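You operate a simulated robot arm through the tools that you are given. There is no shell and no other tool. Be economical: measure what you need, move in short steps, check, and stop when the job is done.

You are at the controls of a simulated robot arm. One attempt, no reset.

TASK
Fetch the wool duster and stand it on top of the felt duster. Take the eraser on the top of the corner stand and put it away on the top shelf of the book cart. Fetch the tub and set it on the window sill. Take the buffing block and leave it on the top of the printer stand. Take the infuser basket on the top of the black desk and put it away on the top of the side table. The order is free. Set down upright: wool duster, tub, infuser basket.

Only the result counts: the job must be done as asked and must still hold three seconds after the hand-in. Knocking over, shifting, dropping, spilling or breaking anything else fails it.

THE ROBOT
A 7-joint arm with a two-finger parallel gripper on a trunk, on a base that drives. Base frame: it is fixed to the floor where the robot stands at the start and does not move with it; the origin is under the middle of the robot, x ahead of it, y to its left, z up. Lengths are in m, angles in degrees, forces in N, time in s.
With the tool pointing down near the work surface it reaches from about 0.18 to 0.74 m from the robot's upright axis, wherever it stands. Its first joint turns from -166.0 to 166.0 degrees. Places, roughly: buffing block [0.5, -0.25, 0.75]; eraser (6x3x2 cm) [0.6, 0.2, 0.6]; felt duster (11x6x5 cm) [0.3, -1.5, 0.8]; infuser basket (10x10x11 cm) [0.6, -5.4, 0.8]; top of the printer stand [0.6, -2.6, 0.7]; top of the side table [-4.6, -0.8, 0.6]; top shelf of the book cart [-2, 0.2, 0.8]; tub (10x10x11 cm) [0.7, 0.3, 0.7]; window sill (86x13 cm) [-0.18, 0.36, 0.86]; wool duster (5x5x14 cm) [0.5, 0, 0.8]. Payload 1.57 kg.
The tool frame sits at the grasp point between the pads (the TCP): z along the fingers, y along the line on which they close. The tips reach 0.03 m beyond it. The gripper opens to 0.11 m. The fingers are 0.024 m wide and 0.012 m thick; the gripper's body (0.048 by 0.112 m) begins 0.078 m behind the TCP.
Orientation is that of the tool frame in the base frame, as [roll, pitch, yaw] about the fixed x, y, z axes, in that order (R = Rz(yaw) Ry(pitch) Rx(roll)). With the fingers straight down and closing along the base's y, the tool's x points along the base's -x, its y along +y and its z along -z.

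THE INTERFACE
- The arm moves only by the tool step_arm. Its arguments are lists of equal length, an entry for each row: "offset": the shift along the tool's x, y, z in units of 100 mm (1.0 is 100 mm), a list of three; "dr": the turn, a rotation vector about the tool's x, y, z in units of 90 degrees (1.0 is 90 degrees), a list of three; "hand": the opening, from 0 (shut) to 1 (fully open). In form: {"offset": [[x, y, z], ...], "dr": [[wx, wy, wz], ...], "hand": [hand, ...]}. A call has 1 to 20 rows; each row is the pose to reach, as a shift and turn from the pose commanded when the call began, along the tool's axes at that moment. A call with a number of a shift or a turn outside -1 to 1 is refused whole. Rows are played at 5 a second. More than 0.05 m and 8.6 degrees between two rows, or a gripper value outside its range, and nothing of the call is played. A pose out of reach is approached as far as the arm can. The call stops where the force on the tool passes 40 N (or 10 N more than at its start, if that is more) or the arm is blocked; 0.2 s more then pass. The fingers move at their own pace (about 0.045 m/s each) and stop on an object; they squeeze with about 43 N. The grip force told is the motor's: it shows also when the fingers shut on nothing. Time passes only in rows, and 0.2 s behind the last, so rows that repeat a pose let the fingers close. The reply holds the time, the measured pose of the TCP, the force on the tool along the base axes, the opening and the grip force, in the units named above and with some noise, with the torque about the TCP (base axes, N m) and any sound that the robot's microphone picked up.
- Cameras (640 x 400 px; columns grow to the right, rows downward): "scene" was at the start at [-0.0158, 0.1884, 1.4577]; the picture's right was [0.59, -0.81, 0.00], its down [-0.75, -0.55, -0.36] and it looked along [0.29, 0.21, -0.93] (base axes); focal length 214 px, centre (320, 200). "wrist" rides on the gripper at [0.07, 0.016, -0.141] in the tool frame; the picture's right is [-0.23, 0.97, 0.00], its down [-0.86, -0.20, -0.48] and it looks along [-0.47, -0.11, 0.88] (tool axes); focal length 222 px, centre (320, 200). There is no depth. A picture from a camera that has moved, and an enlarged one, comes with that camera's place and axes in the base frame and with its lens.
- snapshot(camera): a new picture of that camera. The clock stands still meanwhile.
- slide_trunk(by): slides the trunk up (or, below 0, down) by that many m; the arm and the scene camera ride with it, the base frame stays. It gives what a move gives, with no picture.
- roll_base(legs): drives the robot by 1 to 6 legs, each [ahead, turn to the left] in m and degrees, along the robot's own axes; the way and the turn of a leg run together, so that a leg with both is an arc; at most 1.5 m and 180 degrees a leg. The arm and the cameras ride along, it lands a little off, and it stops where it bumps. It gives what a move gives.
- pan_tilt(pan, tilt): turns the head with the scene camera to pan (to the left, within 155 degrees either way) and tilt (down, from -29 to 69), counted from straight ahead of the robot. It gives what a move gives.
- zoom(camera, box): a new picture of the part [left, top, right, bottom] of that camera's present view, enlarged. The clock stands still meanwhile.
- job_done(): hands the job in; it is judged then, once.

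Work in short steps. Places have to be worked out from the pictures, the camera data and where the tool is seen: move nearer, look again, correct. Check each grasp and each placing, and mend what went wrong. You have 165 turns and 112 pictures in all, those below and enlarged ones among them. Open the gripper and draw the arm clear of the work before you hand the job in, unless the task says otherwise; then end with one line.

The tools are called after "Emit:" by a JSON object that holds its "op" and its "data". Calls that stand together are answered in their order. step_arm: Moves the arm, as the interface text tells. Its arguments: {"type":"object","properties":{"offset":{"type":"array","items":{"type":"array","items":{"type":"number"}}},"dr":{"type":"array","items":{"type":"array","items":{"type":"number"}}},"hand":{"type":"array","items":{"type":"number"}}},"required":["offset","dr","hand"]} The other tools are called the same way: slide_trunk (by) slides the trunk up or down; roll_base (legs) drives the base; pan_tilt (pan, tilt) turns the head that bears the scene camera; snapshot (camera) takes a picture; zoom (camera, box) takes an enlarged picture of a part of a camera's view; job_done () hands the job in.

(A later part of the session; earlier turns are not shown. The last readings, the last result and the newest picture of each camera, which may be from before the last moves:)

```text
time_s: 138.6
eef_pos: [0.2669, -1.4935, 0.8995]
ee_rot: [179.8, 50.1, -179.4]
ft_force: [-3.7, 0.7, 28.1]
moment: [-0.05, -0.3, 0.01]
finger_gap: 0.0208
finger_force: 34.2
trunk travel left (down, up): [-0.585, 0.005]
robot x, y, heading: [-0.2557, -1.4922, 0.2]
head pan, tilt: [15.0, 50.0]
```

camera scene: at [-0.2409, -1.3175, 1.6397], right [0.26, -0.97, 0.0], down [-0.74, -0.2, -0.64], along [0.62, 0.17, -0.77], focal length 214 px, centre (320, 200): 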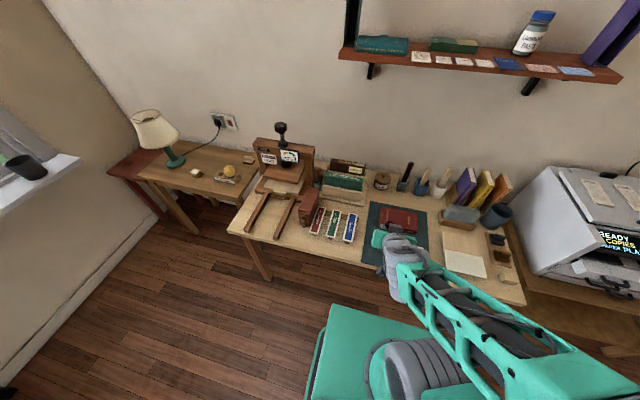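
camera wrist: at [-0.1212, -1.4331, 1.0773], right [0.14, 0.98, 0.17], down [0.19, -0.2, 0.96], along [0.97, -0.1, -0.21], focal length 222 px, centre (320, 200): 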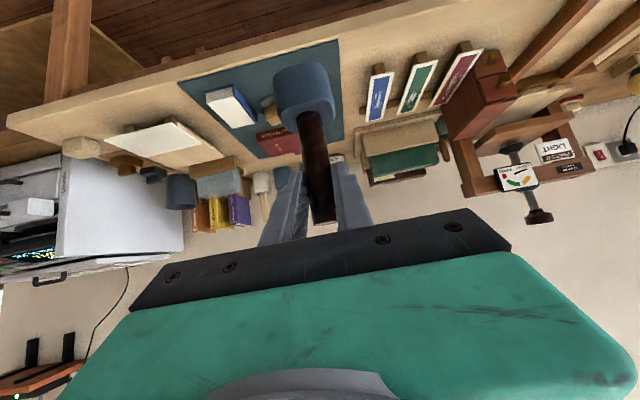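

Contact (28 N). I'll relieve ~2.5 mm, open the fingers gently, then look before withdrawing.

Emit:
{"op": "step_arm", "data": {"offset": [[-0.019, 0, -0.016], [-0.019, 0, -0.016]], "dr": [[0, 0, 0], [0, 0, 0]], "hand": [0, 0]}}

Emit:
{"op": "step_arm", "data": {"offset": [[0, 0, 0], [0, 0, 0], [0, 0, 0], [0, 0, 0]], "dr": [[0, 0, 0], [0, 0, 0], [0, 0, 0], [0, 0, 0]], "hand": [0.25, 0.4, 0.6, 0.7]}}

Emit:
{"op": "zoom", "data": {"camera": "wrist", "box": [200, 0, 440, 200]}}

```text
time_s: 139.2
eef_pos: [0.2668, -1.493, 0.8993]
ee_rot: [179.9, 49.9, -179.4]
ft_force: [7.0, -1.2, 15.3]
moment: [-0.02, -1.2, -0.02]
finger_gap: 0.0211
finger_force: 34.2
trunk travel left (down, up): [-0.585, 0.005]
robot x, y, heading: [-0.2521, -1.493, 0.2]
head pan, tilt: [15.0, 50.0]
```

```text
time_s: 140.2
eef_pos: [0.2651, -1.4931, 0.8985]
ee_rot: [179.9, 49.6, -179.5]
ft_force: [-0.3, -0.2, -0.2]
moment: [0.0, 0.0, -0.01]
finger_gap: 0.0771
finger_force: 0.0
trunk travel left (down, up): [-0.585, 0.005]
robot x, y, heading: [-0.2565, -1.4942, 0.1]
head pan, tilt: [15.0, 50.0]
```

```text
2.00 times, centred on (320, 100) of wrist
camera zoom: at [0.1132, -1.4785, 0.9369], right [0.13, 0.98, 0.17], down [0.19, -0.2, 0.96], along [0.97, -0.1, -0.21], focal length 444 px, centre (320, 400)
```

zoom: 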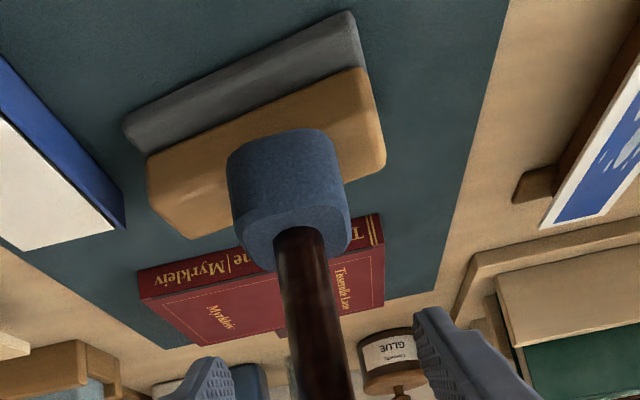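

It stands on the felt duster. I'll back the hand straight out along its axis and check.

Emit:
{"op": "step_arm", "data": {"offset": [[0, 0, -0.3], [0, 0, -0.65], [0, 0, -1.0]], "dr": [[0, 0, 0], [0, 0, 0], [0, 0, 0]], "hand": [0.7, 0.7, 0.7]}}

Emit:
{"op": "step_arm", "data": {"offset": [[0, 0, -0.4], [0, 0, -0.8]], "dr": [[0, 0, 0], [0, 0, 0]], "hand": [0.7, 0.7]}}

Emit:
{"op": "snapshot", "data": {"camera": "wrist"}}

```text
time_s: 141.0
eef_pos: [0.1882, -1.4958, 0.9627]
ee_rot: [179.8, 49.6, -179.4]
ft_force: [-0.2, 0.1, 0.1]
moment: [-0.01, 0.0, 0.0]
finger_gap: 0.0766
finger_force: 0.2
trunk travel left (down, up): [-0.585, 0.005]
robot x, y, heading: [-0.2546, -1.4937, 0.0]
head pan, tilt: [15.0, 50.0]
```

```text
time_s: 141.6
eef_pos: [0.0958, -1.4924, 0.9277]
ee_rot: [178.1, 34.7, 179.1]
ft_force: [30.6, -0.4, 1.7]
moment: [0.01, 2.62, -0.29]
finger_gap: 0.077
finger_force: 0.2
out of reach, approached as far as the arm can: row 2
trunk travel left (down, up): [-0.585, 0.005]
robot x, y, heading: [-0.254, -1.4887, 0.0]
head pan, tilt: [15.0, 50.0]
stopped in row 2: the force on the tool passed its limit (the readings are from after the stop); the commanded pose is now the measured one
```

```text
55 pictures are left
camera wrist: at [-0.0418, -1.4783, 1.0043], right [0.18, 0.97, 0.16], down [0.43, -0.22, 0.87], along [0.88, -0.09, -0.46], focal length 222 px, centre (320, 200)
```

wrist: 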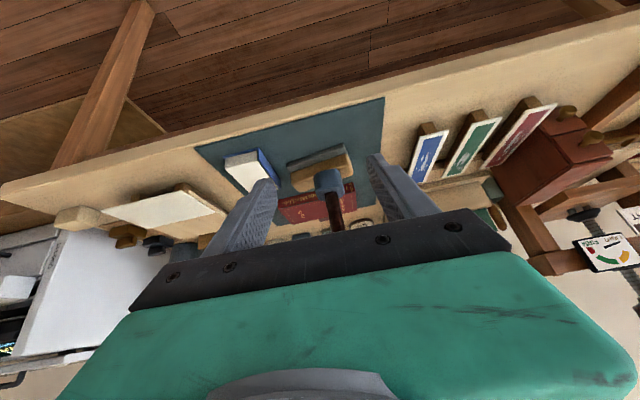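

It stands; my last back-off reached a folded limit. I'll relieve by moving up/forward slightly while returning the tool to vertical, then check the stack.

Emit:
{"op": "step_arm", "data": {"offset": [[-0.12, 0, -0.06], [-0.24, 0, -0.13], [-0.35, 0, -0.19], [-0.47, 0, -0.26], [-0.588, 0, -0.322]], "dr": [[0, 0.077, 0], [0, 0.154, 0], [0, 0.231, 0], [0, 0.308, 0], [0, 0.385, 0]], "hand": [0.7, 0.7, 0.7, 0.7, 0.7]}}

Emit:
{"op": "zoom", "data": {"camera": "scene", "box": [320, 150, 480, 270]}}

```text
time_s: 142.8
eef_pos: [0.1199, -1.4932, 0.9846]
ee_rot: [178.4, -0.7, -179.7]
ft_force: [0.0, -0.9, 0.1]
moment: [-0.01, -0.03, -0.02]
finger_gap: 0.0771
finger_force: 0.0
trunk travel left (down, up): [-0.585, 0.005]
robot x, y, heading: [-0.257, -1.4895, -0.2]
head pan, tilt: [15.0, 50.0]
```

```text
3.33 times, centred on (400, 210) of scene
camera zoom: at [-0.2406, -1.3172, 1.6396], right [0.26, -0.97, 0.0], down [-0.74, -0.2, -0.64], along [0.62, 0.17, -0.77], focal length 715 px, centre (53, 167)
```

zoom: 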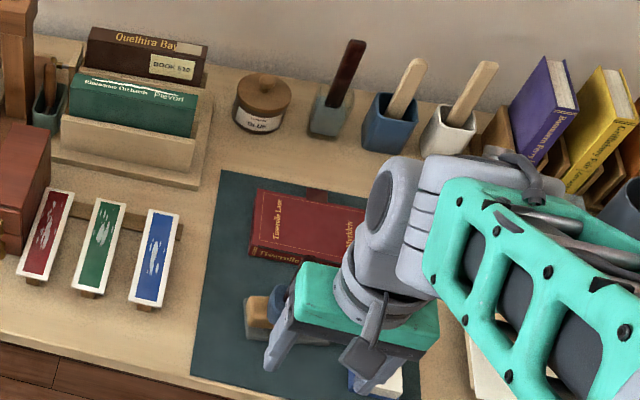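

I'll back away, check the stack from a clear view, then return for the buffing block.

Emit:
{"op": "roll_base", "data": {"legs": [[-0.1, 0], [0, 90]]}}

Emit:
{"op": "pan_tilt", "data": {"pan": -80, "tilt": 45}}

Emit:
{"op": "zoom", "data": {"camera": "scene", "box": [160, 60, 480, 260]}}

Emit:
{"op": "roll_base", "data": {"legs": [[1.18, 0], [0, -90], [0.2, 0]]}}

Emit:
{"op": "pan_tilt", "data": {"pan": 5, "tilt": 50}}

Emit:
{"op": "zoom", "data": {"camera": "scene", "box": [160, 60, 480, 260]}}

Emit:
{"op": "snapshot", "data": {"camera": "wrist"}}

```text
time_s: 147.8
eef_pos: [-0.3545, -1.118, 0.9858]
ee_rot: [178.3, -0.6, -89.8]
ft_force: [-0.2, 0.0, 0.6]
moment: [-0.04, 0.01, 0.0]
finger_gap: 0.0769
finger_force: 0.0
trunk travel left (down, up): [-0.585, 0.005]
robot x, y, heading: [-0.3511, -1.4947, 90.3]
head pan, tilt: [15.0, 50.0]
```

```text
time_s: 149.5
eef_pos: [-0.3542, -1.118, 0.9863]
ee_rot: [178.3, -0.5, -89.7]
ft_force: [0.5, 0.0, -0.3]
moment: [-0.01, 0.02, 0.01]
finger_gap: 0.0772
finger_force: 0.0
trunk travel left (down, up): [-0.585, 0.005]
robot x, y, heading: [-0.3531, -1.4928, 90.2]
head pan, tilt: [-80.0, 45.0]
```

```text
2.00 times, centred on (320, 160) of scene
camera zoom: at [-0.4291, -1.538, 1.6466], right [0.18, -0.98, 0.0], down [-0.7, -0.12, -0.71], along [0.7, 0.12, -0.71], focal length 429 px, centre (320, 280)
```

zoom: 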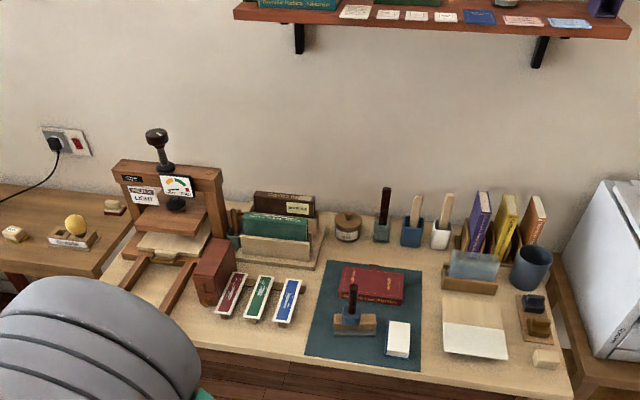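

```text
time_s: 160.5
eef_pos: [0.2206, -0.3201, 0.9849]
ee_rot: [178.3, -0.6, 179.8]
ft_force: [-0.2, 0.5, 0.2]
moment: [0.05, 0.01, -0.05]
finger_gap: 0.0772
finger_force: 0.0
trunk travel left (down, up): [-0.585, 0.005]
robot x, y, heading: [-0.1563, -0.3179, -0.3]
head pan, tilt: [-80.0, 45.0]
```

```text
time_s: 162.1
eef_pos: [0.2206, -0.3195, 0.9856]
ee_rot: [178.3, -0.5, 179.9]
ft_force: [0.6, 0.2, 0.0]
moment: [0.0, 0.02, 0.0]
finger_gap: 0.0772
finger_force: 0.0
trunk travel left (down, up): [-0.585, 0.005]
robot x, y, heading: [-0.1536, -0.3169, -0.4]
head pan, tilt: [5.0, 50.0]
```

```text
2.00 times, centred on (320, 160) of scene
camera zoom: at [-0.1383, -0.1556, 1.6397], right [0.08, -1.0, 0.0], down [-0.76, -0.06, -0.64], along [0.64, 0.05, -0.77], focal length 429 px, centre (320, 280)
```

zoom: 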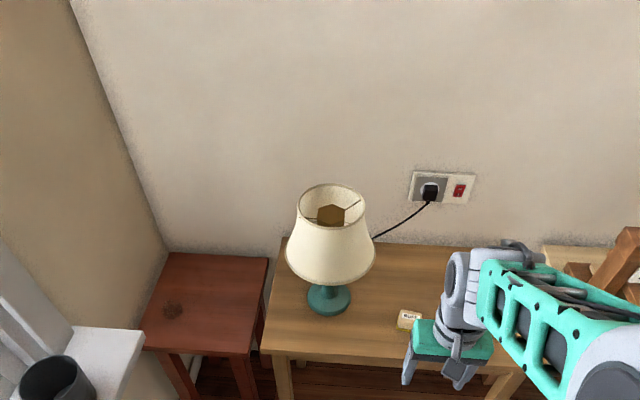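

```text
51 pictures are left
camera wrist: at [0.1519, -0.3078, 1.1276], right [0.23, 0.97, 0.03], down [0.86, -0.21, 0.46], along [0.46, -0.08, -0.89], focal length 222 px, centre (320, 200)
```

wrist: 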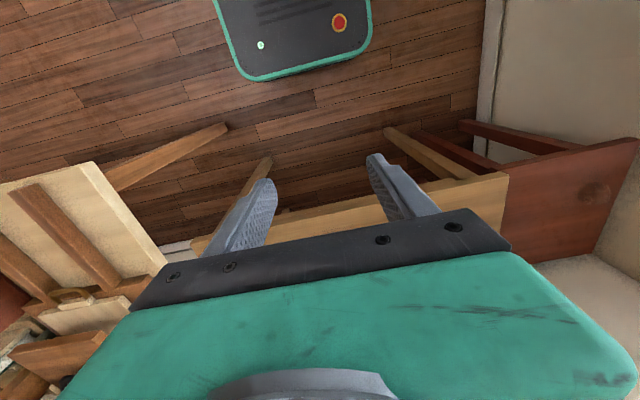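

The wool duster stands neatly on the felt duster. BUFF computes to about (0.49, −0.327); I'll drive 0.15 m forward, level the tool and look down on it.

Emit:
{"op": "roll_base", "data": {"legs": [[0.15, 0]]}}

Emit:
{"op": "step_arm", "data": {"offset": [[-0.15, -0.03, 0.15], [-0.3, -0.05, 0.3]], "dr": [[-0.009, 0.003, 0], [-0.019, 0.006, 0]], "hand": [0.8, 0.8]}}

Emit:
{"op": "snapshot", "data": {"camera": "wrist"}}

```text
time_s: 163.4
eef_pos: [0.3703, -0.3208, 0.9858]
ee_rot: [178.3, -0.6, 179.8]
ft_force: [0.3, -1.1, -0.1]
moment: [0.0, -0.05, -0.01]
finger_gap: 0.077
finger_force: 0.2
trunk travel left (down, up): [-0.585, 0.005]
robot x, y, heading: [-0.004, -0.318, -0.0]
head pan, tilt: [5.0, 50.0]
```

```text
time_s: 164.0
eef_pos: [0.399, -0.3247, 0.9547]
ee_rot: [176.6, -1.1, 179.9]
ft_force: [0.0, -0.2, -1.0]
moment: [0.04, 0.0, 0.01]
finger_gap: 0.0878
finger_force: 0.0
trunk travel left (down, up): [-0.585, 0.005]
robot x, y, heading: [-0.0034, -0.3172, -0.0]
head pan, tilt: [5.0, 50.0]
```

```text
50 pictures are left
camera wrist: at [0.3328, -0.3173, 1.0979], right [0.23, 0.97, 0.05], down [0.86, -0.23, 0.45], along [0.45, -0.06, -0.89], focal length 222 px, centre (320, 200)
```

wrist: 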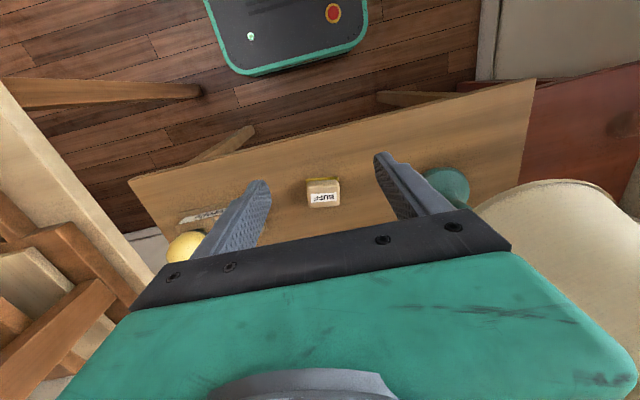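

BUFF sits at (0.494, −0.332), ~6 cm wide along y. I'll correct the tool tilt (my sign was reversed), move above and lower.

Emit:
{"op": "step_arm", "data": {"offset": [[-0.32, -0.02, 0.15], [-0.64, -0.04, 0.3], [-0.95, -0.06, 0.5]], "dr": [[0.012, -0.004, 0], [0.025, -0.008, 0], [0.038, -0.012, 0]], "hand": [0.9, 0.9, 0.9]}}

Emit:
{"op": "snapshot", "data": {"camera": "wrist"}}

```text
time_s: 164.8
eef_pos: [0.4933, -0.3293, 0.9026]
ee_rot: [-179.9, 0.0, 179.9]
ft_force: [-0.5, -0.4, -0.4]
moment: [-0.01, -0.02, -0.05]
finger_gap: 0.0988
finger_force: 0.0
trunk travel left (down, up): [-0.585, 0.005]
robot x, y, heading: [-0.0011, -0.3153, -0.7]
head pan, tilt: [5.0, 50.0]
```

```text
49 pictures are left
camera wrist: at [0.4246, -0.3119, 1.0438], right [0.23, 0.97, 0.0], down [0.86, -0.2, 0.48], along [0.47, -0.11, -0.88], focal length 222 px, centre (320, 200)
```

wrist: 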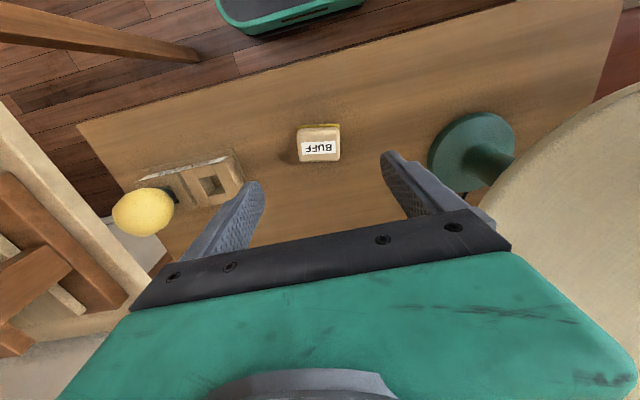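

Refined: (0.50, −0.331). I'll lower in two stages toward z≈0.757.

Emit:
{"op": "step_arm", "data": {"offset": [[-0.03, -0.02, 0.35], [-0.06, -0.02, 0.7], [-0.06, -0.02, 1.0]], "dr": [[0, 0, 0], [0, 0, 0], [0, 0, 0]], "hand": [0.9, 0.9, 0.9]}}

Emit:
{"op": "snapshot", "data": {"camera": "wrist"}}

```text
time_s: 165.6
eef_pos: [0.5, -0.3293, 0.804]
ee_rot: [-179.9, 0.1, 179.9]
ft_force: [0.8, 0.4, -0.2]
moment: [0.01, 0.02, -0.02]
finger_gap: 0.099
finger_force: 0.1
trunk travel left (down, up): [-0.585, 0.005]
robot x, y, heading: [-0.006, -0.3163, -0.4]
head pan, tilt: [5.0, 50.0]
```

```text
48 pictures are left
camera wrist: at [0.4307, -0.3128, 0.9442], right [0.23, 0.97, 0.0], down [0.85, -0.2, 0.48], along [0.47, -0.11, -0.88], focal length 222 px, centre (320, 200)
```

wrist: 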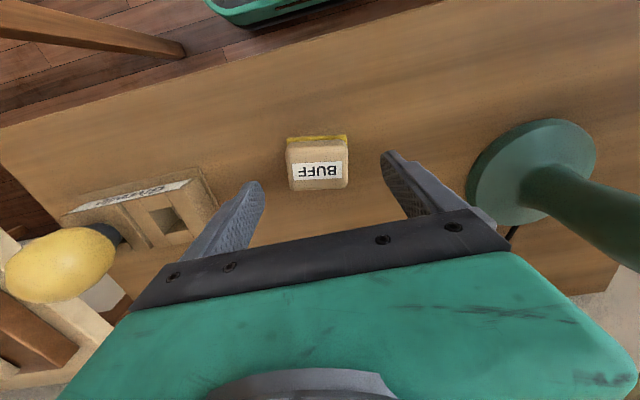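

Aligned. I'll lower the final 47 mm and close.

Emit:
{"op": "step_arm", "data": {"offset": [[0, -0.01, 0.25], [0, -0.01, 0.42], [0, -0.01, 0.47]], "dr": [[0, 0, 0], [0, 0, 0], [0, 0, 0]], "hand": [0.9, 0.9, 0.9]}}

Emit:
{"op": "step_arm", "data": {"offset": [[0, 0, 0], [0, 0, 0], [0, 0, 0], [0, 0, 0]], "dr": [[0, 0, 0], [0, 0, 0], [0, 0, 0], [0, 0, 0]], "hand": [0.5, 0.2, 0, 0]}}

Emit:
{"op": "step_arm", "data": {"offset": [[0, 0, -0.3], [0, 0, -0.65], [0, 0, -1.0]], "dr": [[0, 0, 0], [0, 0, 0], [0, 0, 0]], "hand": [0, 0, 0]}}

Emit:
{"op": "snapshot", "data": {"camera": "wrist"}}

```text
time_s: 166.4
eef_pos: [0.4979, -0.3315, 0.7563]
ee_rot: [-179.9, 0.0, 180.0]
ft_force: [0.6, -0.1, -0.1]
moment: [-0.01, 0.0, 0.0]
finger_gap: 0.0991
finger_force: 0.1
trunk travel left (down, up): [-0.585, 0.005]
robot x, y, heading: [-0.0085, -0.3148, -0.2]
head pan, tilt: [5.0, 50.0]
```

```text
time_s: 167.4
eef_pos: [0.5001, -0.331, 0.7554]
ee_rot: [-179.9, -0.1, 180.0]
ft_force: [0.0, -0.7, -0.2]
moment: [-0.03, -0.01, -0.01]
finger_gap: 0.0635
finger_force: 28.3
trunk travel left (down, up): [-0.585, 0.005]
robot x, y, heading: [-0.0101, -0.3145, -0.4]
head pan, tilt: [5.0, 50.0]
```

```text
time_s: 168.2
eef_pos: [0.4997, -0.3317, 0.8562]
ee_rot: [-179.9, -0.1, 179.9]
ft_force: [0.4, 0.0, -0.4]
moment: [-0.01, -0.02, 0.03]
finger_gap: 0.0633
finger_force: 43.0
trunk travel left (down, up): [-0.585, 0.005]
robot x, y, heading: [-0.004, -0.3196, -0.0]
head pan, tilt: [5.0, 50.0]
```

```text
47 pictures are left
camera wrist: at [0.4298, -0.3149, 0.9974], right [0.23, 0.97, 0.0], down [0.86, -0.2, 0.48], along [0.47, -0.11, -0.88], focal length 222 px, centre (320, 200)
```

wrist: 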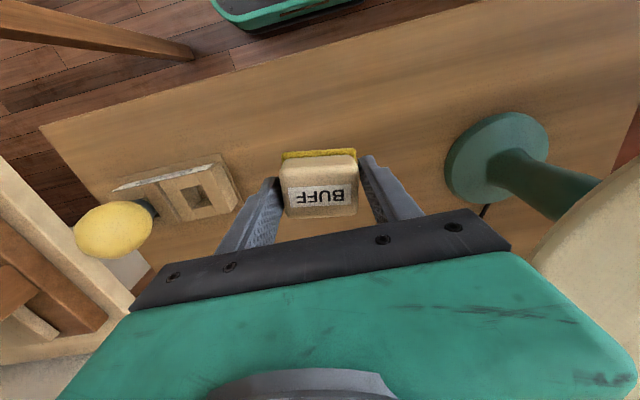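

The buffing block is held. I'll raise and retract, then drive to a spot in front of the printer stand around y=−2.6.

Emit:
{"op": "step_arm", "data": {"offset": [[0.25, 0, -0.3], [0.5, 0, -0.6], [0.75, 0, -0.8], [1.0, 0, -1.0]], "dr": [[0, 0, 0], [0, 0, 0], [0, 0, 0], [0, 0, 0]], "hand": [0, 0, 0, 0]}}

Emit:
{"op": "roll_base", "data": {"legs": [[-0.35, 0], [0, -90], [1.2, 0], [1.05, 0], [0, 90]]}}

Emit:
{"op": "pan_tilt", "data": {"pan": 10, "tilt": 42}}

Emit:
{"op": "snapshot", "data": {"camera": "scene"}}

```text
time_s: 169.2
eef_pos: [0.3979, -0.331, 0.9556]
ee_rot: [-179.9, 0.0, 179.9]
ft_force: [-0.3, 0.0, -0.6]
moment: [-0.04, 0.02, 0.01]
finger_gap: 0.0631
finger_force: 42.9
trunk travel left (down, up): [-0.585, 0.005]
robot x, y, heading: [-0.0063, -0.3143, -0.5]
head pan, tilt: [5.0, 50.0]
```

```text
time_s: 189.8
eef_pos: [0.0537, -2.5749, 0.9555]
ee_rot: [-179.9, -0.1, 179.2]
ft_force: [-0.2, 1.3, -0.7]
moment: [-0.03, -0.01, 0.03]
finger_gap: 0.0589
finger_force: 43.4
trunk travel left (down, up): [-0.585, 0.005]
robot x, y, heading: [-0.3505, -2.5613, -0.8]
head pan, tilt: [5.0, 50.0]
```

```text
time_s: 190.4
eef_pos: [0.0528, -2.5753, 0.9555]
ee_rot: [-179.9, 0.0, 179.4]
ft_force: [0.0, 0.0, -0.7]
moment: [0.0, 0.0, -0.01]
finger_gap: 0.0589
finger_force: 42.8
trunk travel left (down, up): [-0.585, 0.005]
robot x, y, heading: [-0.3493, -2.5598, -0.8]
head pan, tilt: [10.0, 42.0]
```

```text
46 pictures are left
camera scene: at [-0.3263, -2.3891, 1.6509], right [0.16, -0.99, 0.0], down [-0.66, -0.11, -0.74], along [0.73, 0.12, -0.67], focal length 214 px, centre (320, 200)
```

scene: 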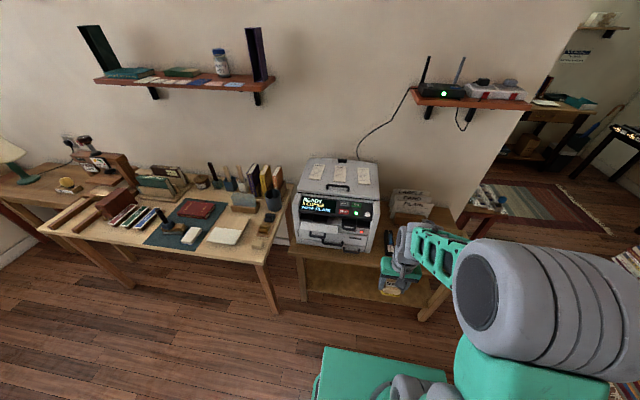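

The printer stand is ahead with the copier at left and some free top at right. I'll zoom and check the grip from the wrist.

Emit:
{"op": "zoom", "data": {"camera": "scene", "box": [290, 150, 490, 330]}}

Emit:
{"op": "snapshot", "data": {"camera": "wrist"}}

```text
2.22 times, centred on (390, 240) of scene
camera zoom: at [-0.3263, -2.3891, 1.6509], right [0.16, -0.99, 0.0], down [-0.66, -0.11, -0.74], along [0.73, 0.12, -0.67], focal length 477 px, centre (164, 111)
```

zoom: 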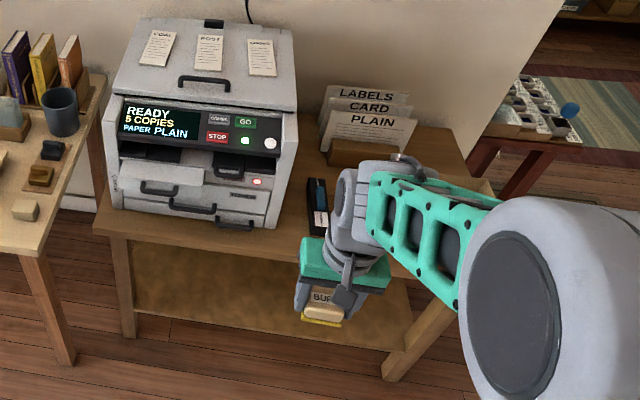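

```text
44 pictures are left
camera wrist: at [-0.0158, -2.5583, 1.0968], right [0.24, 0.97, 0.0], down [0.85, -0.21, 0.48], along [0.46, -0.11, -0.88], focal length 222 px, centre (320, 200)
```

wrist: 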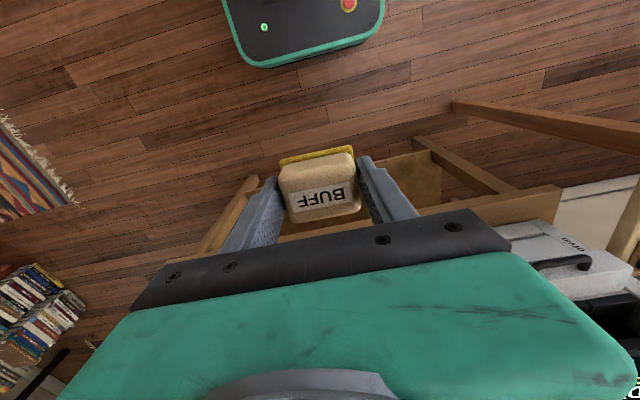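

The block turned slightly in the grip but is held. The free part of the stand's top is right of the stapler, around (0.42, −2.85). I'll reposition the base to y≈−2.85 and nearer.

Emit:
{"op": "roll_base", "data": {"legs": [[0, -89], [0.29, 0], [0, 90], [0.13, 0]]}}

Emit:
{"op": "pan_tilt", "data": {"pan": 25, "tilt": 50}}

Emit:
{"op": "snapshot", "data": {"camera": "wrist"}}

Emit:
{"op": "zoom", "data": {"camera": "scene", "box": [240, 100, 560, 300]}}

```text
time_s: 200.9
eef_pos: [0.1866, -2.8526, 0.9553]
ee_rot: [-179.9, -0.1, -179.2]
ft_force: [-0.2, 0.5, -1.8]
moment: [0.02, 0.05, 0.0]
finger_gap: 0.0589
finger_force: 43.1
trunk travel left (down, up): [-0.585, 0.005]
robot x, y, heading: [-0.2174, -2.8489, 0.7]
head pan, tilt: [10.0, 42.0]
```

```text
time_s: 201.7
eef_pos: [0.1841, -2.8525, 0.9559]
ee_rot: [-179.9, 0.0, -179.3]
ft_force: [0.0, 0.6, -1.4]
moment: [0.0, 0.0, 0.0]
finger_gap: 0.059
finger_force: 42.6
trunk travel left (down, up): [-0.585, 0.005]
robot x, y, heading: [-0.2214, -2.8478, 0.6]
head pan, tilt: [25.0, 50.0]
```

```text
43 pictures are left
camera wrist: at [0.116, -2.8365, 1.0968], right [0.21, 0.98, 0.0], down [0.86, -0.19, 0.48], along [0.47, -0.1, -0.88], focal length 222 px, centre (320, 200)
```

wrist: 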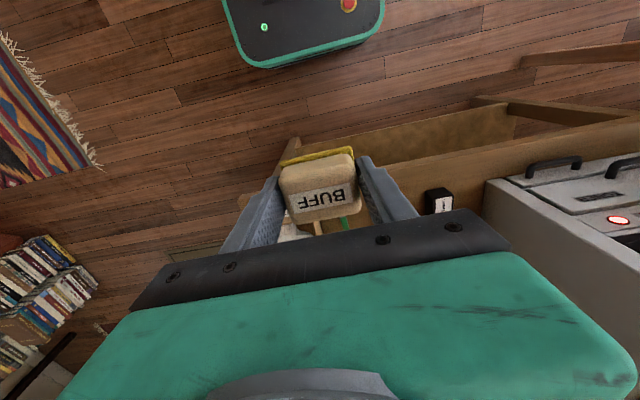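

```text
2.00 times, centred on (400, 200) of scene
camera zoom: at [-0.2115, -2.6576, 1.6397], right [0.43, -0.9, 0.0], down [-0.69, -0.33, -0.64], along [0.58, 0.28, -0.77], focal length 429 px, centre (160, 200)
```

zoom: 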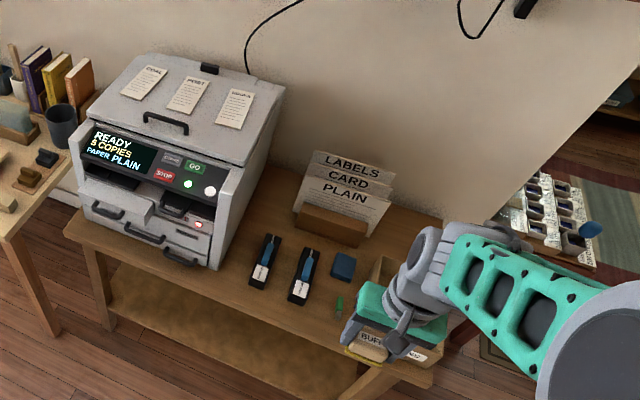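

There are small items on this part. I'll shift the hand left 0.2 m to get a clear view of the right end of the stand.

Emit:
{"op": "step_arm", "data": {"offset": [[0, 0.4, 0], [0, 0.8, 0], [0, 1.0, 0]], "dr": [[0, 0, 0], [0, 0, 0], [0, 0, 0]], "hand": [0, 0, 0]}}

Emit:
{"op": "step_arm", "data": {"offset": [[0, 0.4, 0], [0, 0.8, 0], [0, 1.0, 0]], "dr": [[0, 0, 0], [0, 0, 0], [0, 0, 0]], "hand": [0, 0, 0]}}

Emit:
{"op": "pan_tilt", "data": {"pan": -15, "tilt": 50}}

Emit:
{"op": "zoom", "data": {"camera": "scene", "box": [180, 100, 440, 280]}}

Emit:
{"op": "snapshot", "data": {"camera": "wrist"}}

```text
time_s: 202.5
eef_pos: [0.1837, -2.7519, 0.9549]
ee_rot: [-179.9, 0.1, -179.3]
ft_force: [-0.1, 0.2, -0.9]
moment: [0.01, -0.02, -0.01]
finger_gap: 0.0591
finger_force: 42.7
trunk travel left (down, up): [-0.585, 0.005]
robot x, y, heading: [-0.217, -2.8459, 0.7]
head pan, tilt: [25.0, 50.0]
```

```text
time_s: 203.3
eef_pos: [0.1817, -2.6508, 0.9552]
ee_rot: [-179.9, -0.1, -179.2]
ft_force: [-0.6, 0.2, -1.8]
moment: [0.0, -0.03, 0.0]
finger_gap: 0.0587
finger_force: 43.5
trunk travel left (down, up): [-0.585, 0.005]
robot x, y, heading: [-0.2196, -2.8436, 0.8]
head pan, tilt: [25.0, 50.0]
```

```text
time_s: 204.4
eef_pos: [0.1827, -2.6532, 0.9558]
ee_rot: [-179.8, -0.1, -179.2]
ft_force: [-1.2, 0.3, -0.3]
moment: [0.0, 0.01, 0.0]
finger_gap: 0.0587
finger_force: 43.5
trunk travel left (down, up): [-0.585, 0.005]
robot x, y, heading: [-0.218, -2.8466, 0.7]
head pan, tilt: [-15.0, 50.0]
```

```text
2.22 times, centred on (310, 190) of scene
camera zoom: at [-0.2063, -2.7098, 1.6397], right [-0.25, -0.97, 0.0], down [-0.74, 0.19, -0.64], along [0.62, -0.16, -0.77], focal length 477 px, centre (342, 222)
```

zoom: 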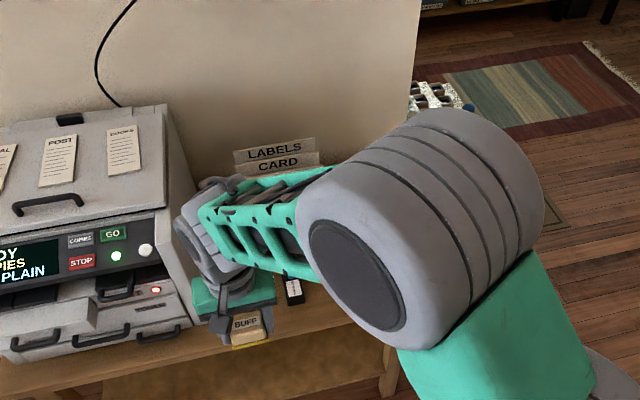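

```text
40 pictures are left
camera wrist: at [0.113, -2.6362, 1.0966], right [0.21, 0.98, 0.0], down [0.86, -0.19, 0.48], along [0.47, -0.1, -0.88], focal length 222 px, centre (320, 200)
```

wrist: 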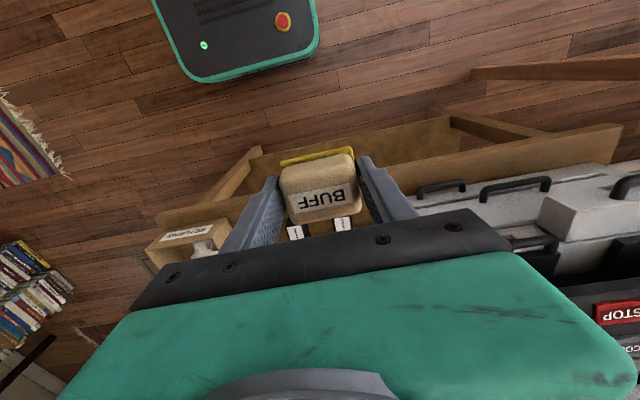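

The front strip between stand edge (x≈0.296) and the staplers (near ends x≈0.40, y≈−2.65 and −2.755) is free; stand top z≈0.69. I'll bring the block above (0.345, −2.70).

Emit:
{"op": "step_arm", "data": {"offset": [[-0.27, -0.08, 0.1], [-0.54, -0.16, 0.25], [-0.81, -0.235, 0.4]], "dr": [[0, 0, 0], [0, 0, 0], [0, 0, 0]], "hand": [0, 0, 0]}}

Emit:
{"op": "step_arm", "data": {"offset": [[-0.27, -0.08, 0.25], [-0.54, -0.16, 0.5], [-0.81, -0.235, 0.8]], "dr": [[0, 0, 0], [0, 0, 0], [0, 0, 0]], "hand": [0, 0, 0]}}

Emit:
{"op": "snapshot", "data": {"camera": "wrist"}}

```text
time_s: 205.2
eef_pos: [0.2635, -2.6751, 0.916]
ee_rot: [-179.9, -0.1, -179.2]
ft_force: [-0.1, -0.6, -1.1]
moment: [0.03, 0.01, -0.01]
finger_gap: 0.0588
finger_force: 42.8
trunk travel left (down, up): [-0.585, 0.005]
robot x, y, heading: [-0.2141, -2.8512, 0.6]
head pan, tilt: [-15.0, 50.0]
```

```text
time_s: 206.0
eef_pos: [0.3458, -2.6963, 0.8353]
ee_rot: [179.9, 0.0, -179.1]
ft_force: [-0.1, -0.3, 0.2]
moment: [0.0, 0.03, -0.02]
finger_gap: 0.0589
finger_force: 42.7
trunk travel left (down, up): [-0.585, 0.005]
robot x, y, heading: [-0.2173, -2.8429, 0.6]
head pan, tilt: [-15.0, 50.0]
```

```text
39 pictures are left
camera wrist: at [0.2766, -2.6811, 0.9762], right [0.21, 0.98, 0.0], down [0.86, -0.19, 0.48], along [0.47, -0.1, -0.88], focal length 222 px, centre (320, 200)
```

wrist: 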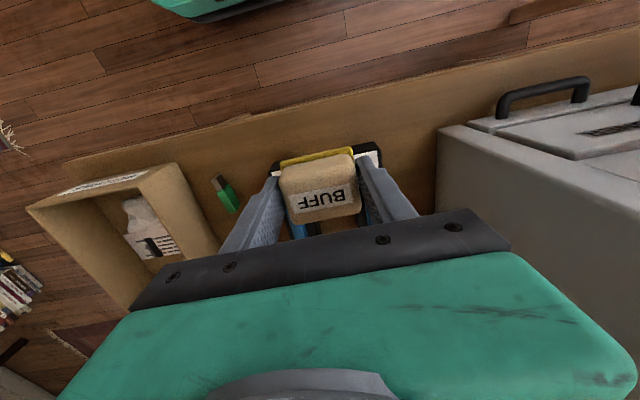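

Staplers' near ends are at x≈0.36 and the edge at ≈0.30. I'll centre at x≈0.339, lower to ~0.755 and re-check.

Emit:
{"op": "step_arm", "data": {"offset": [[0.07, -0.02, 0.3], [0.07, -0.02, 0.6], [0.07, -0.02, 0.8]], "dr": [[0, 0, 0], [0, 0, 0], [0, 0, 0]], "hand": [0, 0, 0]}}

Emit:
{"op": "zoom", "data": {"camera": "wrist", "box": [200, 60, 440, 240]}}

```text
time_s: 206.8
eef_pos: [0.3388, -2.6998, 0.7551]
ee_rot: [-180.0, 0.1, -179.2]
ft_force: [-1.1, 0.1, 6.0]
moment: [-0.19, -0.11, -0.04]
finger_gap: 0.059
finger_force: 43.1
trunk travel left (down, up): [-0.585, 0.005]
robot x, y, heading: [-0.2165, -2.8461, 0.7]
head pan, tilt: [-15.0, 50.0]
```

```text
2.22 times, centred on (320, 150) of wrist
camera zoom: at [0.2692, -2.6834, 0.8967], right [0.21, 0.98, 0.0], down [0.86, -0.19, 0.48], along [0.47, -0.1, -0.88], focal length 494 px, centre (320, 311)
```

zoom: 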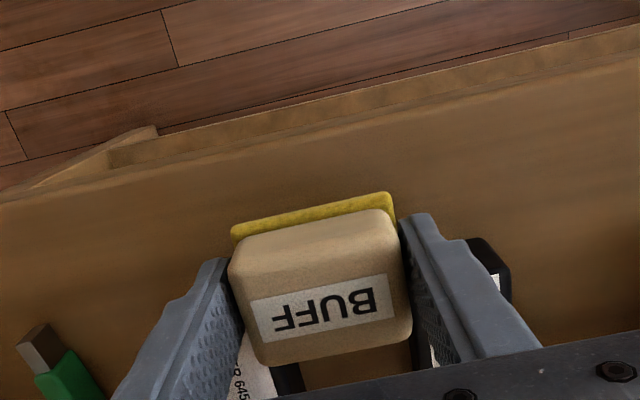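

Slight contact (6 N) already, so the stand top is ~0.72; block sits ~18 mm inside the edge, clear of the staplers. I'll creep 2 mm more.

Emit:
{"op": "step_arm", "data": {"offset": [[0, 0, 0.01], [0, 0, 0.02]], "dr": [[0, 0, 0], [0, 0, 0]], "hand": [0, 0]}}

```text
time_s: 207.4
eef_pos: [0.3389, -2.699, 0.7556]
ee_rot: [-179.9, 0.1, -179.2]
ft_force: [-2.6, -0.8, 21.9]
moment: [-0.66, -0.44, -0.1]
finger_gap: 0.0588
finger_force: 43.1
trunk travel left (down, up): [-0.585, 0.005]
robot x, y, heading: [-0.218, -2.8463, 0.7]
head pan, tilt: [-15.0, 50.0]
```

Firm contact. I'll release and rise.

Emit:
{"op": "step_arm", "data": {"offset": [[0, 0, -0.02], [0, 0, -0.02], [0, 0, -0.02]], "dr": [[0, 0, 0], [0, 0, 0], [0, 0, 0]], "hand": [0.6, 0.68, 0.68]}}

Emit:
{"op": "step_arm", "data": {"offset": [[0, 0, -0.3], [0, 0, -0.6], [0, 0, -1.0]], "dr": [[0, 0, 0], [0, 0, 0], [0, 0, 0]], "hand": [0.68, 0.68, 0.68]}}

Emit:
{"op": "snapshot", "data": {"camera": "wrist"}}

```text
time_s: 208.2
eef_pos: [0.3381, -2.6999, 0.755]
ee_rot: [-179.8, 0.0, -179.2]
ft_force: [-0.5, 0.4, -0.2]
moment: [0.05, 0.0, -0.01]
finger_gap: 0.0749
finger_force: 0.1
trunk travel left (down, up): [-0.585, 0.005]
robot x, y, heading: [-0.2221, -2.8448, 0.7]
head pan, tilt: [-15.0, 50.0]
```

```text
time_s: 209.0
eef_pos: [0.3378, -2.6987, 0.8547]
ee_rot: [-180.0, -0.1, -179.2]
ft_force: [0.8, 0.9, 0.7]
moment: [-0.01, -0.03, -0.01]
finger_gap: 0.075
finger_force: 0.1
trunk travel left (down, up): [-0.585, 0.005]
robot x, y, heading: [-0.2178, -2.8479, 0.7]
head pan, tilt: [-15.0, 50.0]
```

```text
37 pictures are left
camera wrist: at [0.2686, -2.6829, 0.9963], right [0.21, 0.98, 0.0], down [0.86, -0.19, 0.48], along [0.47, -0.1, -0.88], focal length 222 px, centre (320, 200)
```

wrist: 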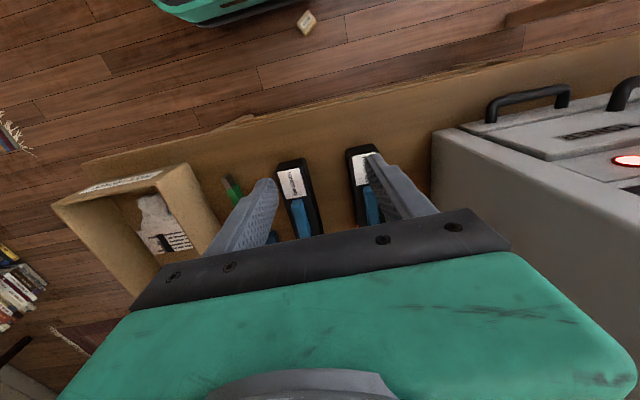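

The block tumbled off onto the floor just in front of the base (about (0.09, −2.69)); it had been resting on the stapler ends. I'll back up, lower the trunk and retrieve it.

Emit:
{"op": "step_arm", "data": {"offset": [[0, 0, -0.3], [0, 0, -0.6], [0, 0, -0.9]], "dr": [[0, 0, 0], [0, 0, 0], [0, 0, 0]], "hand": [0.8, 0.8, 0.8]}}

Emit:
{"op": "roll_base", "data": {"legs": [[-0.35, 0]]}}

Emit:
{"op": "pan_tilt", "data": {"pan": 20, "tilt": 50}}

Emit:
{"op": "snapshot", "data": {"camera": "scene"}}

Emit:
{"op": "snapshot", "data": {"camera": "wrist"}}

```text
time_s: 209.8
eef_pos: [0.3375, -2.699, 0.945]
ee_rot: [-179.9, -0.1, -179.2]
ft_force: [0.4, 0.6, 0.6]
moment: [-0.02, 0.0, -0.01]
finger_gap: 0.088
finger_force: 0.0
trunk travel left (down, up): [-0.585, 0.005]
robot x, y, heading: [-0.2183, -2.8443, 1.0]
head pan, tilt: [-15.0, 50.0]
```

```text
time_s: 212.0
eef_pos: [-0.0114, -2.7039, 0.9459]
ee_rot: [-179.9, 0.0, -179.2]
ft_force: [-0.2, 0.8, 0.5]
moment: [-0.02, -0.03, -0.01]
finger_gap: 0.0879
finger_force: 0.0
trunk travel left (down, up): [-0.585, 0.005]
robot x, y, heading: [-0.5697, -2.847, 0.6]
head pan, tilt: [-15.0, 50.0]
```

```text
time_s: 213.0
eef_pos: [-0.0094, -2.7036, 0.9455]
ee_rot: [-179.9, 0.0, -179.2]
ft_force: [-1.1, 0.0, -0.5]
moment: [0.02, 0.01, -0.03]
finger_gap: 0.088
finger_force: 0.0
trunk travel left (down, up): [-0.585, 0.005]
robot x, y, heading: [-0.5711, -2.8512, 0.4]
head pan, tilt: [20.0, 50.0]
```

```text
36 pictures are left
camera scene: at [-0.5575, -2.6678, 1.6397], right [0.35, -0.94, 0.0], down [-0.72, -0.27, -0.64], along [0.6, 0.23, -0.77], focal length 214 px, centre (320, 200)
```

scene: 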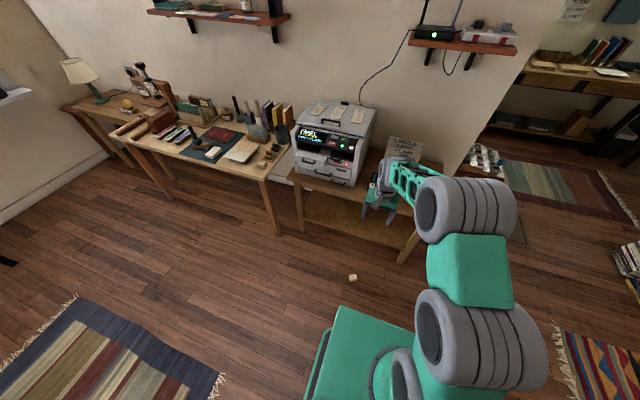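

```text
35 pictures are left
camera wrist: at [-0.08, -2.6872, 1.0863], right [0.21, 0.98, 0.0], down [0.86, -0.19, 0.48], along [0.47, -0.1, -0.88], focal length 222 px, centre (320, 200)
```

wrist: 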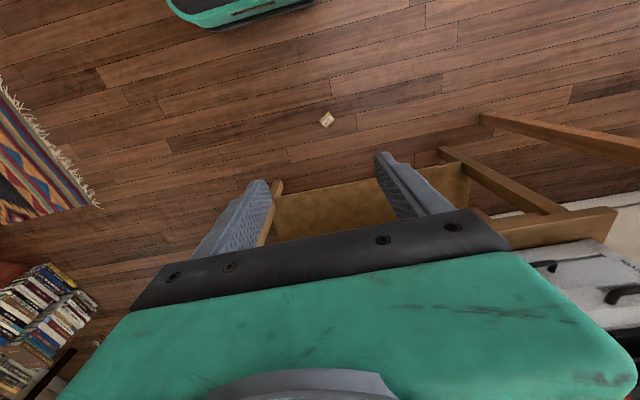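

The block is on open floor at (0.089, −2.688). I'll roll 0.08 m forward, drop the trunk and look.

Emit:
{"op": "roll_base", "data": {"legs": [[0.08, 0]]}}

Emit:
{"op": "slide_trunk", "data": {"by": -0.58}}

Emit:
{"op": "step_arm", "data": {"offset": [[0, 0, 0.35], [0, 0, 0.7]], "dr": [[0, 0, 0], [0, 0, 0]], "hand": [0.9, 0.9]}}

Emit:
{"op": "snapshot", "data": {"camera": "wrist"}}

```text
time_s: 214.1
eef_pos: [0.0703, -2.7003, 0.9448]
ee_rot: [-179.9, -0.1, -179.2]
ft_force: [0.2, -0.3, -0.3]
moment: [0.02, 0.03, 0.0]
finger_gap: 0.0881
finger_force: 0.1
trunk travel left (down, up): [-0.585, 0.005]
robot x, y, heading: [-0.4834, -2.848, 0.6]
head pan, tilt: [20.0, 50.0]
```

```text
refused: -0.58 is not a number from -0.4 to 0.4
```

```text
time_s: 214.7
eef_pos: [0.0677, -2.7021, 0.876]
ee_rot: [180.0, 0.0, -179.2]
ft_force: [0.1, -0.8, -0.7]
moment: [0.0, 0.01, -0.02]
finger_gap: 0.099
finger_force: 0.1
trunk travel left (down, up): [-0.585, 0.005]
robot x, y, heading: [-0.4886, -2.8453, 0.7]
head pan, tilt: [20.0, 50.0]
```

```text
34 pictures are left
camera wrist: at [-0.0012, -2.6864, 1.0166], right [0.21, 0.98, 0.0], down [0.86, -0.19, 0.48], along [0.47, -0.1, -0.88], focal length 222 px, centre (320, 200)
```

wrist: 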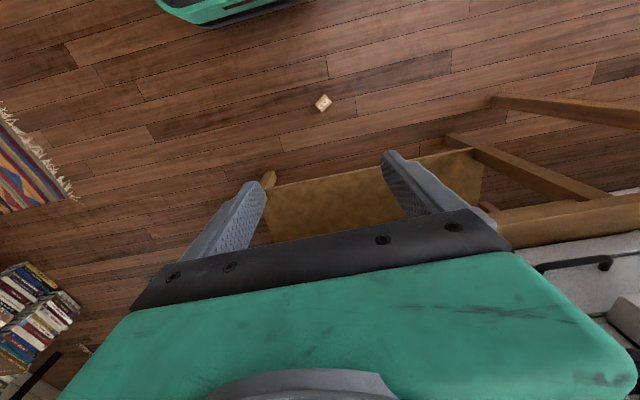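

The trunk limit per call is 0.4 m. I'll lower 0.4 then a further 0.18 m.

Emit:
{"op": "slide_trunk", "data": {"by": -0.4}}

Emit:
{"op": "slide_trunk", "data": {"by": -0.18}}

Emit:
{"op": "snapshot", "data": {"camera": "wrist"}}

```text
time_s: 218.5
eef_pos: [0.0665, -2.702, 0.4747]
ee_rot: [-179.9, 0.1, -179.2]
ft_force: [0.0, -0.1, 0.0]
moment: [-0.03, -0.01, -0.01]
finger_gap: 0.0992
finger_force: 0.1
trunk travel left (down, up): [-0.185, 0.405]
robot x, y, heading: [-0.4887, -2.8513, 0.8]
head pan, tilt: [20.0, 50.0]
```

```text
time_s: 220.5
eef_pos: [0.0674, -2.7026, 0.2941]
ee_rot: [180.0, 0.0, -179.3]
ft_force: [-0.3, 0.7, 0.3]
moment: [0.0, -0.02, 0.01]
finger_gap: 0.0989
finger_force: 0.0
trunk travel left (down, up): [-0.005, 0.585]
robot x, y, heading: [-0.4851, -2.851, 0.7]
head pan, tilt: [20.0, 50.0]
```

```text
33 pictures are left
camera wrist: at [-0.0017, -2.6865, 0.4367], right [0.21, 0.98, 0.0], down [0.86, -0.19, 0.48], along [0.47, -0.1, -0.88], focal length 222 px, centre (320, 200)
```

wrist: 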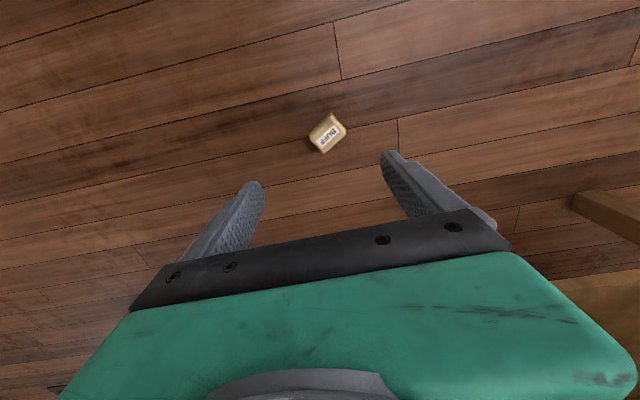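

The block lies label-up at (0.082, −2.691), long axis ~117°. I'll rotate the hand 26° to grip across its ends and lower.

Emit:
{"op": "step_arm", "data": {"offset": [[-0.04, 0.03, 0.25], [-0.08, 0.06, 0.5], [-0.11, 0.09, 0.75], [-0.146, 0.116, 1.0]], "dr": [[0, 0, -0.07], [0, 0, -0.145], [0, 0, -0.22], [0, 0, -0.29]], "hand": [0.9, 0.9, 0.9, 0.9]}}

Emit:
{"op": "step_arm", "data": {"offset": [[0, 0, 0.35], [0, 0, 0.7]], "dr": [[0, 0, 0], [0, 0, 0]], "hand": [0.9, 0.9]}}

Emit:
{"op": "snapshot", "data": {"camera": "wrist"}}

```text
time_s: 221.5
eef_pos: [0.0821, -2.6901, 0.1969]
ee_rot: [-179.9, -0.1, -152.9]
ft_force: [0.5, -0.2, 0.6]
moment: [-0.02, 0.0, 0.0]
finger_gap: 0.099
finger_force: 0.0
trunk travel left (down, up): [-0.005, 0.585]
robot x, y, heading: [-0.4863, -2.8492, 0.7]
head pan, tilt: [20.0, 50.0]
```

```text
time_s: 222.1
eef_pos: [0.0811, -2.6886, 0.1259]
ee_rot: [180.0, 0.1, -153.0]
ft_force: [0.0, -0.4, -0.2]
moment: [0.01, 0.04, -0.02]
finger_gap: 0.0987
finger_force: 0.1
trunk travel left (down, up): [-0.005, 0.585]
robot x, y, heading: [-0.4865, -2.8521, 0.9]
head pan, tilt: [20.0, 50.0]
```

```text
32 pictures are left
camera wrist: at [0.0127, -2.7067, 0.2665], right [-0.24, 0.97, 0.0], down [0.85, 0.21, 0.48], along [0.46, 0.11, -0.88], focal length 222 px, centre (320, 200)
```

wrist: 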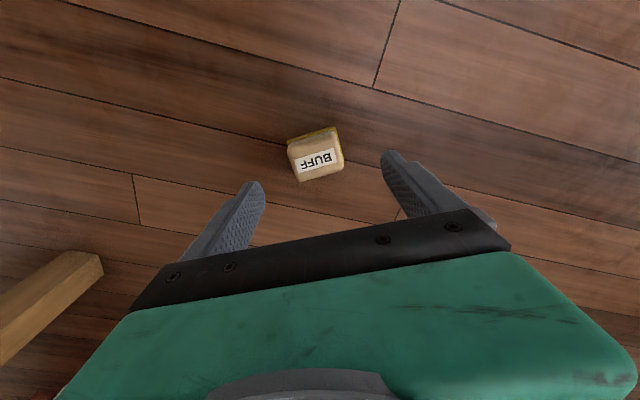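

Slight residual rotation (~14°). I'll rotate that much more and lower to grasp near the floor.

Emit:
{"op": "step_arm", "data": {"offset": [[0, -0.02, 0.3], [0, -0.038, 0.6], [0, -0.038, 0.85]], "dr": [[0, 0, -0.06], [0, 0, -0.12], [0, 0, -0.165]], "hand": [0.9, 0.9, 0.9]}}

Emit:
{"op": "step_arm", "data": {"offset": [[0, 0, 0.03], [0, 0, 0.05], [0, 0, 0.05], [0, 0, 0.05], [0, 0, 0.05], [0, 0, 0.05]], "dr": [[0, 0, 0], [0, 0, 0], [0, 0, 0], [0, 0, 0], [0, 0, 0], [0, 0, 0]], "hand": [0.9, 0.9, 0.5, 0.2, 0, 0]}}

Emit:
{"op": "step_arm", "data": {"offset": [[0, 0, -0.3], [0, 0, -0.65], [0, 0, -1.0]], "dr": [[0, 0, 0], [0, 0, 0], [0, 0, 0]], "hand": [0, 0, 0]}}

Emit:
{"op": "snapshot", "data": {"camera": "wrist"}}

```text
time_s: 222.9
eef_pos: [0.0854, -2.693, 0.0407]
ee_rot: [-179.9, -0.1, -138.2]
ft_force: [0.6, 0.8, 0.4]
moment: [0.02, -0.02, -0.01]
finger_gap: 0.0988
finger_force: 0.2
trunk travel left (down, up): [-0.005, 0.585]
robot x, y, heading: [-0.4841, -2.851, 0.9]
head pan, tilt: [20.0, 50.0]
```

```text
time_s: 224.3
eef_pos: [0.0836, -2.6957, 0.0344]
ee_rot: [-180.0, -0.1, -138.1]
ft_force: [1.0, 0.5, 0.3]
moment: [-0.01, -0.06, 0.01]
finger_gap: 0.064
finger_force: 28.8
trunk travel left (down, up): [-0.005, 0.585]
robot x, y, heading: [-0.4859, -2.8517, 0.6]
head pan, tilt: [20.0, 50.0]
```

```text
time_s: 225.1
eef_pos: [0.0829, -2.6942, 0.1349]
ee_rot: [-180.0, -0.2, -138.3]
ft_force: [-0.6, 0.9, -0.6]
moment: [0.01, 0.02, 0.01]
finger_gap: 0.0635
finger_force: 43.2
trunk travel left (down, up): [-0.005, 0.585]
robot x, y, heading: [-0.487, -2.8487, 0.5]
head pan, tilt: [20.0, 50.0]
```

```text
31 pictures are left
camera wrist: at [0.0215, -2.7282, 0.2771], right [-0.48, 0.88, 0.0], down [0.77, 0.42, 0.48], along [0.42, 0.23, -0.88], focal length 222 px, centre (320, 200)
```

wrist: 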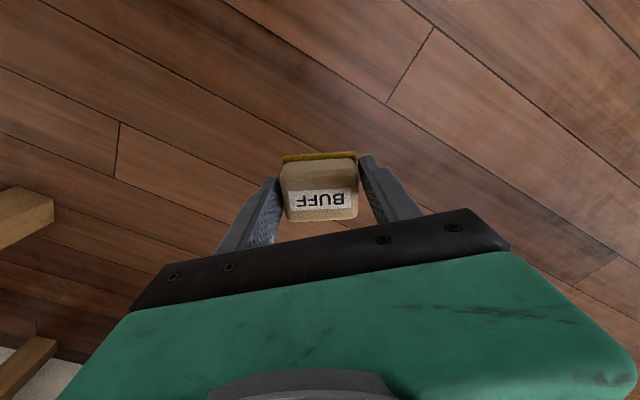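

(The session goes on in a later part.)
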